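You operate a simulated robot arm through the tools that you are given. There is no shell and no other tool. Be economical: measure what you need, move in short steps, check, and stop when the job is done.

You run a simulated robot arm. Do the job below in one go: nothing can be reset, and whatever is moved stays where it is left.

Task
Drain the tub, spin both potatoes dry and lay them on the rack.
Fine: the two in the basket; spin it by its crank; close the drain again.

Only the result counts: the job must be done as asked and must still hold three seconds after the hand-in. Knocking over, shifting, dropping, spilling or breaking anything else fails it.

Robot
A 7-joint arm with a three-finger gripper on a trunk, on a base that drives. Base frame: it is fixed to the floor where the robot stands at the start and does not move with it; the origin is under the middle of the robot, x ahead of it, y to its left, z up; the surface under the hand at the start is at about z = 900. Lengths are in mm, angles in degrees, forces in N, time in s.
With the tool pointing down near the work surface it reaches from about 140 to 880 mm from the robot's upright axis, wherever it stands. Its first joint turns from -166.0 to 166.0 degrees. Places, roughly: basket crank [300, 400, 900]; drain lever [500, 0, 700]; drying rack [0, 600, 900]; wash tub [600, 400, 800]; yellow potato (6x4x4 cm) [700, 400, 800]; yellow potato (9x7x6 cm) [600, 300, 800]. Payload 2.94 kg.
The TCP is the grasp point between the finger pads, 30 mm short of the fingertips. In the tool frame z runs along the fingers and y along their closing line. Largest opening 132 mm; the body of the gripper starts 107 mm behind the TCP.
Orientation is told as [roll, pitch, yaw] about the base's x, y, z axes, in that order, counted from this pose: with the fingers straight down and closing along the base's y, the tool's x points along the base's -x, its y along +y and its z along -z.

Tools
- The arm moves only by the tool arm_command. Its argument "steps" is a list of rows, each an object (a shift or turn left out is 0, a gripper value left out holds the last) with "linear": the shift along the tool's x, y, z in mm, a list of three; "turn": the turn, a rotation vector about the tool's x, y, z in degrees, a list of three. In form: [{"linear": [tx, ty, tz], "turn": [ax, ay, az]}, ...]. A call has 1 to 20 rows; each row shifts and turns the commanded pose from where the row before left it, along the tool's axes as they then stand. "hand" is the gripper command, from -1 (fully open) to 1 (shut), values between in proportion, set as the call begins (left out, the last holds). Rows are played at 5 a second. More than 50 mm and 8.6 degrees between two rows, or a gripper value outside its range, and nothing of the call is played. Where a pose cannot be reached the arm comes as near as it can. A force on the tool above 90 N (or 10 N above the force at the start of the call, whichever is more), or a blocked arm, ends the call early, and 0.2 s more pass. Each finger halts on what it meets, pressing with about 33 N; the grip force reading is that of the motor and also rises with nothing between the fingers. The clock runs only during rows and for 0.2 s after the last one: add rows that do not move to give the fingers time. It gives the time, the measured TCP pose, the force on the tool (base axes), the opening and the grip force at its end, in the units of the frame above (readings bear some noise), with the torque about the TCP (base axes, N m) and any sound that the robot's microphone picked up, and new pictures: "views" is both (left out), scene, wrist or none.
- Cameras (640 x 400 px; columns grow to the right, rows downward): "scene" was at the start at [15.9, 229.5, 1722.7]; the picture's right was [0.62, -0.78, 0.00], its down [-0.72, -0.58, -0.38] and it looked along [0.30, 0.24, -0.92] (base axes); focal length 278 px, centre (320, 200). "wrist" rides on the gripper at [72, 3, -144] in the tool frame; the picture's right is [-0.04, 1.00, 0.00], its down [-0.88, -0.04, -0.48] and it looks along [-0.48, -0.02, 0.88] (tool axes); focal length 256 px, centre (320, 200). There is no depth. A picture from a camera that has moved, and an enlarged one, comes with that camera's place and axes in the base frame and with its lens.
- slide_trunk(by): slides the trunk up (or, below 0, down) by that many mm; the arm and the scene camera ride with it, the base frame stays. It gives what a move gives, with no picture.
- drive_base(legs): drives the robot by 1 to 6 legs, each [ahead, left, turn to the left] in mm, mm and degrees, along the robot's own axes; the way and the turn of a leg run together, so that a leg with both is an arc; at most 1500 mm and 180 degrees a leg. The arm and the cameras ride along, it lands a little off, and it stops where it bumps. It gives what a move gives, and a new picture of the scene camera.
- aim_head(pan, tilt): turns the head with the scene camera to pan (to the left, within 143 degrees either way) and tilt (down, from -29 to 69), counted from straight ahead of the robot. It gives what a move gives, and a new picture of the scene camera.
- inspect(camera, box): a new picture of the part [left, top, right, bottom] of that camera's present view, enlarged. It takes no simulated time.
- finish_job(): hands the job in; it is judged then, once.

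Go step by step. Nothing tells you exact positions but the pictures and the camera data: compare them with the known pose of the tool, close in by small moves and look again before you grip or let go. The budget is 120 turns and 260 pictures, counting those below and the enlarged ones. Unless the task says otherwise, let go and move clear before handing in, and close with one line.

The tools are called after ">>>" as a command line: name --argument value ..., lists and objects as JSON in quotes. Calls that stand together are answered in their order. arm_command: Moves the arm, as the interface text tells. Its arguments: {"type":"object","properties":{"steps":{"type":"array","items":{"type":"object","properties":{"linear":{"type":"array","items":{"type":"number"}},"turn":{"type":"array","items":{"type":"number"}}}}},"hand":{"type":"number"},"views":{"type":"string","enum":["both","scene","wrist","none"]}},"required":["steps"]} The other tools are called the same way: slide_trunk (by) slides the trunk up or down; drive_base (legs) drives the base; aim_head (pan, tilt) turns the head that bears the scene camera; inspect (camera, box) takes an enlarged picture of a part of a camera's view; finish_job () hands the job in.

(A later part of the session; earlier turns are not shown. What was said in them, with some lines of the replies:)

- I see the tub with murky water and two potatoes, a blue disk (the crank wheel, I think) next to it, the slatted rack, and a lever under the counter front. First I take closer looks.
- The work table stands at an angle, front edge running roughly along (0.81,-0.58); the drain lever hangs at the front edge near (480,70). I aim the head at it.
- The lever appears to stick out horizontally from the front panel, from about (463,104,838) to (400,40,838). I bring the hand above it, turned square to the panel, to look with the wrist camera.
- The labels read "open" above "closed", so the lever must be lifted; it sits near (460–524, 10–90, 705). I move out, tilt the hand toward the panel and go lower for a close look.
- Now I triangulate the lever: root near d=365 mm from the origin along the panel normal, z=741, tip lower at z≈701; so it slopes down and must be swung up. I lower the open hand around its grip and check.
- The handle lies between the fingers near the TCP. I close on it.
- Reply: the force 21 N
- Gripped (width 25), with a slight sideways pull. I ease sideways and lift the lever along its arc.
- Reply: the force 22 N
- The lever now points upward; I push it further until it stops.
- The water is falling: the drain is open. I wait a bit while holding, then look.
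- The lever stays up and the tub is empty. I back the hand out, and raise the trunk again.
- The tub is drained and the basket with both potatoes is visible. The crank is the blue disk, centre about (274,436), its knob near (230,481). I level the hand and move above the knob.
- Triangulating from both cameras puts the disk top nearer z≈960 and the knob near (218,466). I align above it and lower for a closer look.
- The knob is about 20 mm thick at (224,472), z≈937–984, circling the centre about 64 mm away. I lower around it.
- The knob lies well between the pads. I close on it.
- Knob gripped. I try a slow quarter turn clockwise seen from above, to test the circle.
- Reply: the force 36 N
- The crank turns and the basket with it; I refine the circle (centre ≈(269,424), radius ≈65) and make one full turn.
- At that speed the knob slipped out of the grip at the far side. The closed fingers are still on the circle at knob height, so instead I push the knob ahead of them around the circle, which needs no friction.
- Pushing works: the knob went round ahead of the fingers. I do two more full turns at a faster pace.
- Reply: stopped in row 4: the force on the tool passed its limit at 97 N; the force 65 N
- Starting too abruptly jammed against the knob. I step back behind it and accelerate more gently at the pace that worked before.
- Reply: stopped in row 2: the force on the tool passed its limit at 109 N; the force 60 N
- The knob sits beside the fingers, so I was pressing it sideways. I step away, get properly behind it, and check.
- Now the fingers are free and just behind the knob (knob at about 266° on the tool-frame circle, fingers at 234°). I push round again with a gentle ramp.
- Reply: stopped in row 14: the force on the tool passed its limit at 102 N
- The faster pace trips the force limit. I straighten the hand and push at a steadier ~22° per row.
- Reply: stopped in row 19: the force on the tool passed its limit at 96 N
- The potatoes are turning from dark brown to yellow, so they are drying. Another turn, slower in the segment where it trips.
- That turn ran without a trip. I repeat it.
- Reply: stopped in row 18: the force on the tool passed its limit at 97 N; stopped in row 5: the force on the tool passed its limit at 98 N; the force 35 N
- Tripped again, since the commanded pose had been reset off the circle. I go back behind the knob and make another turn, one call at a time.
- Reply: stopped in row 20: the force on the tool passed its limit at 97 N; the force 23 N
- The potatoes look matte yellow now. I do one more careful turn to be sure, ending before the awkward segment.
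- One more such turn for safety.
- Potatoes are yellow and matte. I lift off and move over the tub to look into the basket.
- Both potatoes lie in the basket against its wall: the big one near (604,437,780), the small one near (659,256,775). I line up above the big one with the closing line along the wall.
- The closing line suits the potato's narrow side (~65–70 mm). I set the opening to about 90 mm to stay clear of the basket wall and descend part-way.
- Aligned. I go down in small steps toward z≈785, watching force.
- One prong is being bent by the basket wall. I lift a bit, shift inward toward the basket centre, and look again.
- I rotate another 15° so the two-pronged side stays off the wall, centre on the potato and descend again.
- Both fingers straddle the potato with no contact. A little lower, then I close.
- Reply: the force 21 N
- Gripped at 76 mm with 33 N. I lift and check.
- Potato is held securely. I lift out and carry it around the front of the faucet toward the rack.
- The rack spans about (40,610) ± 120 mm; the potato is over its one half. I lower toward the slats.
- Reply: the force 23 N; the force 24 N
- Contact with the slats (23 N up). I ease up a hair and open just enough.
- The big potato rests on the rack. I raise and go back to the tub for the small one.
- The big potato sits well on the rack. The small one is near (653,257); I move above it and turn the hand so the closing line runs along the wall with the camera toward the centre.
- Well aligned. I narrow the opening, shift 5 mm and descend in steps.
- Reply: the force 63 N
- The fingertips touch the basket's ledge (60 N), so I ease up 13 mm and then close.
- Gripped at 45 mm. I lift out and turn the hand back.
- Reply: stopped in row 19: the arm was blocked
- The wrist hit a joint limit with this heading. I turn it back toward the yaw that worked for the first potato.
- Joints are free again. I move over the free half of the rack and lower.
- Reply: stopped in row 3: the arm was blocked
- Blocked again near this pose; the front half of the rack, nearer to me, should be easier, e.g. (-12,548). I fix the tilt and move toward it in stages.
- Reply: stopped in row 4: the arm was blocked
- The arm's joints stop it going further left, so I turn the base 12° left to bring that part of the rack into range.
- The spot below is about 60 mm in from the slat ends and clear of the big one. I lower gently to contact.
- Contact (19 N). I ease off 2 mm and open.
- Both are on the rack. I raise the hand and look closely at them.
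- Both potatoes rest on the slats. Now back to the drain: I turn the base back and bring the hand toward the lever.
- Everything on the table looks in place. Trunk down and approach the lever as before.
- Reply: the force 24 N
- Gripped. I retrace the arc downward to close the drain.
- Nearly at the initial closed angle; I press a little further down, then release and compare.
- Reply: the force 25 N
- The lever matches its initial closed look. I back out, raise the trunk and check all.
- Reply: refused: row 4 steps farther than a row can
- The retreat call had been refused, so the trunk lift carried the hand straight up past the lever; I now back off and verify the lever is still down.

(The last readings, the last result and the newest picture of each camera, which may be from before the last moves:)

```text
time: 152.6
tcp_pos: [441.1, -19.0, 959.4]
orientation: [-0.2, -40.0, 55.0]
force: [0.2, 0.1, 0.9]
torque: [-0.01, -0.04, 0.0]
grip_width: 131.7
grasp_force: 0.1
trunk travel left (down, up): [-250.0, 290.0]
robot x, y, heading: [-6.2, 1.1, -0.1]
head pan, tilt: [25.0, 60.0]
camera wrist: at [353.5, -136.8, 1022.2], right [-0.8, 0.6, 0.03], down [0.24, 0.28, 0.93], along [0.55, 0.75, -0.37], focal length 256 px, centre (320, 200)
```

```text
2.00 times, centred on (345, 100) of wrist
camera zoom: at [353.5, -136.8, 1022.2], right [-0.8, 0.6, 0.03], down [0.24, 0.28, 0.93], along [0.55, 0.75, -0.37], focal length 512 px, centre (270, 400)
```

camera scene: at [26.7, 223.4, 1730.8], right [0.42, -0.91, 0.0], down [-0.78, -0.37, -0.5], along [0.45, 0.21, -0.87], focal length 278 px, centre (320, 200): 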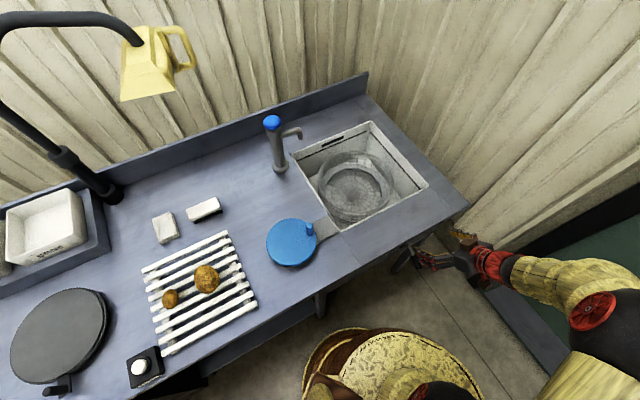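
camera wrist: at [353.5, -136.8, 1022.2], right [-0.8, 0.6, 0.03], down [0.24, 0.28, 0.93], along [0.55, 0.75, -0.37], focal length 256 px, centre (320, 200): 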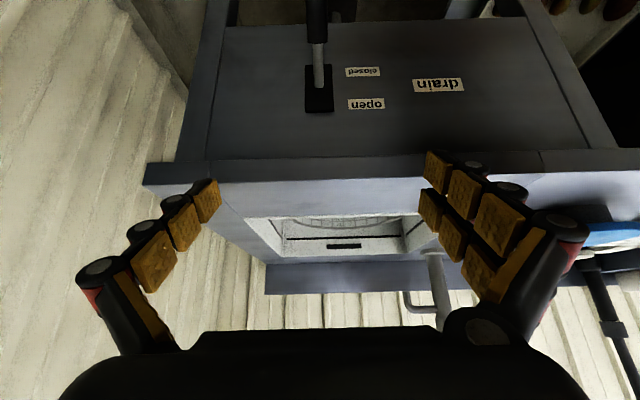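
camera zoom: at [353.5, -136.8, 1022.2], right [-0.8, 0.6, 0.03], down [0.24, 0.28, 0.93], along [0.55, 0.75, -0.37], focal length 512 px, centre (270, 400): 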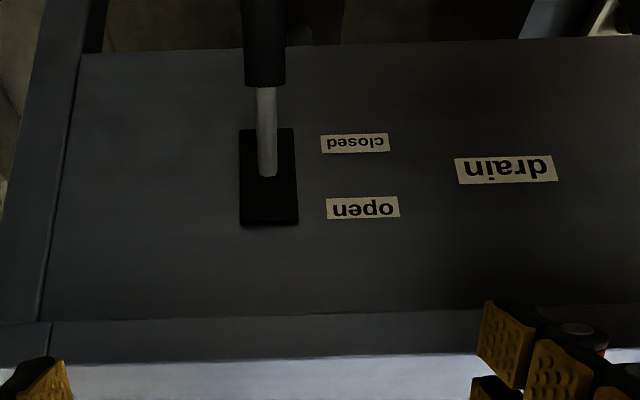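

The lever is down at "closed". A last close look at the potatoes on the rack.

>>> inspect --camera "scene" --box '[140, 235, 260, 335]'

```text
4.00 times, centred on (200, 285) of scene
camera zoom: at [26.6, 223.3, 1730.8], right [0.42, -0.91, 0.0], down [-0.78, -0.37, -0.5], along [0.45, 0.21, -0.87], focal length 1114 px, centre (800, -140)
```

zoom: 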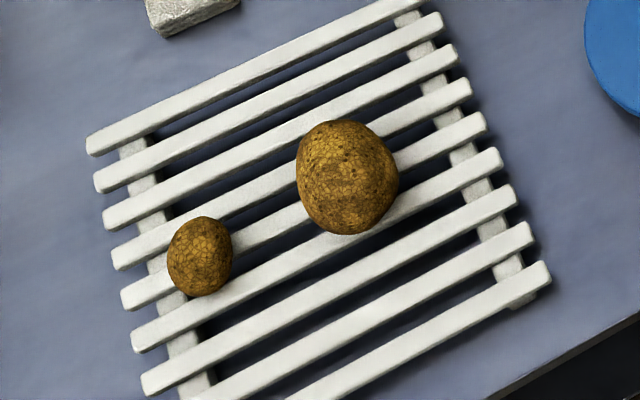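

Both potatoes lie still on the slats and look matte yellow. The drain lever is down at "closed", and the hand is open and clear. I hand in.

>>> finish_job

```text
The job is handed in.
```

I drained the tub, spun the basket by its crank for roughly eight turns, laid both potatoes on the rack and closed the drain again. I judged them dry only by their colour going from dark brown to matte yellow.
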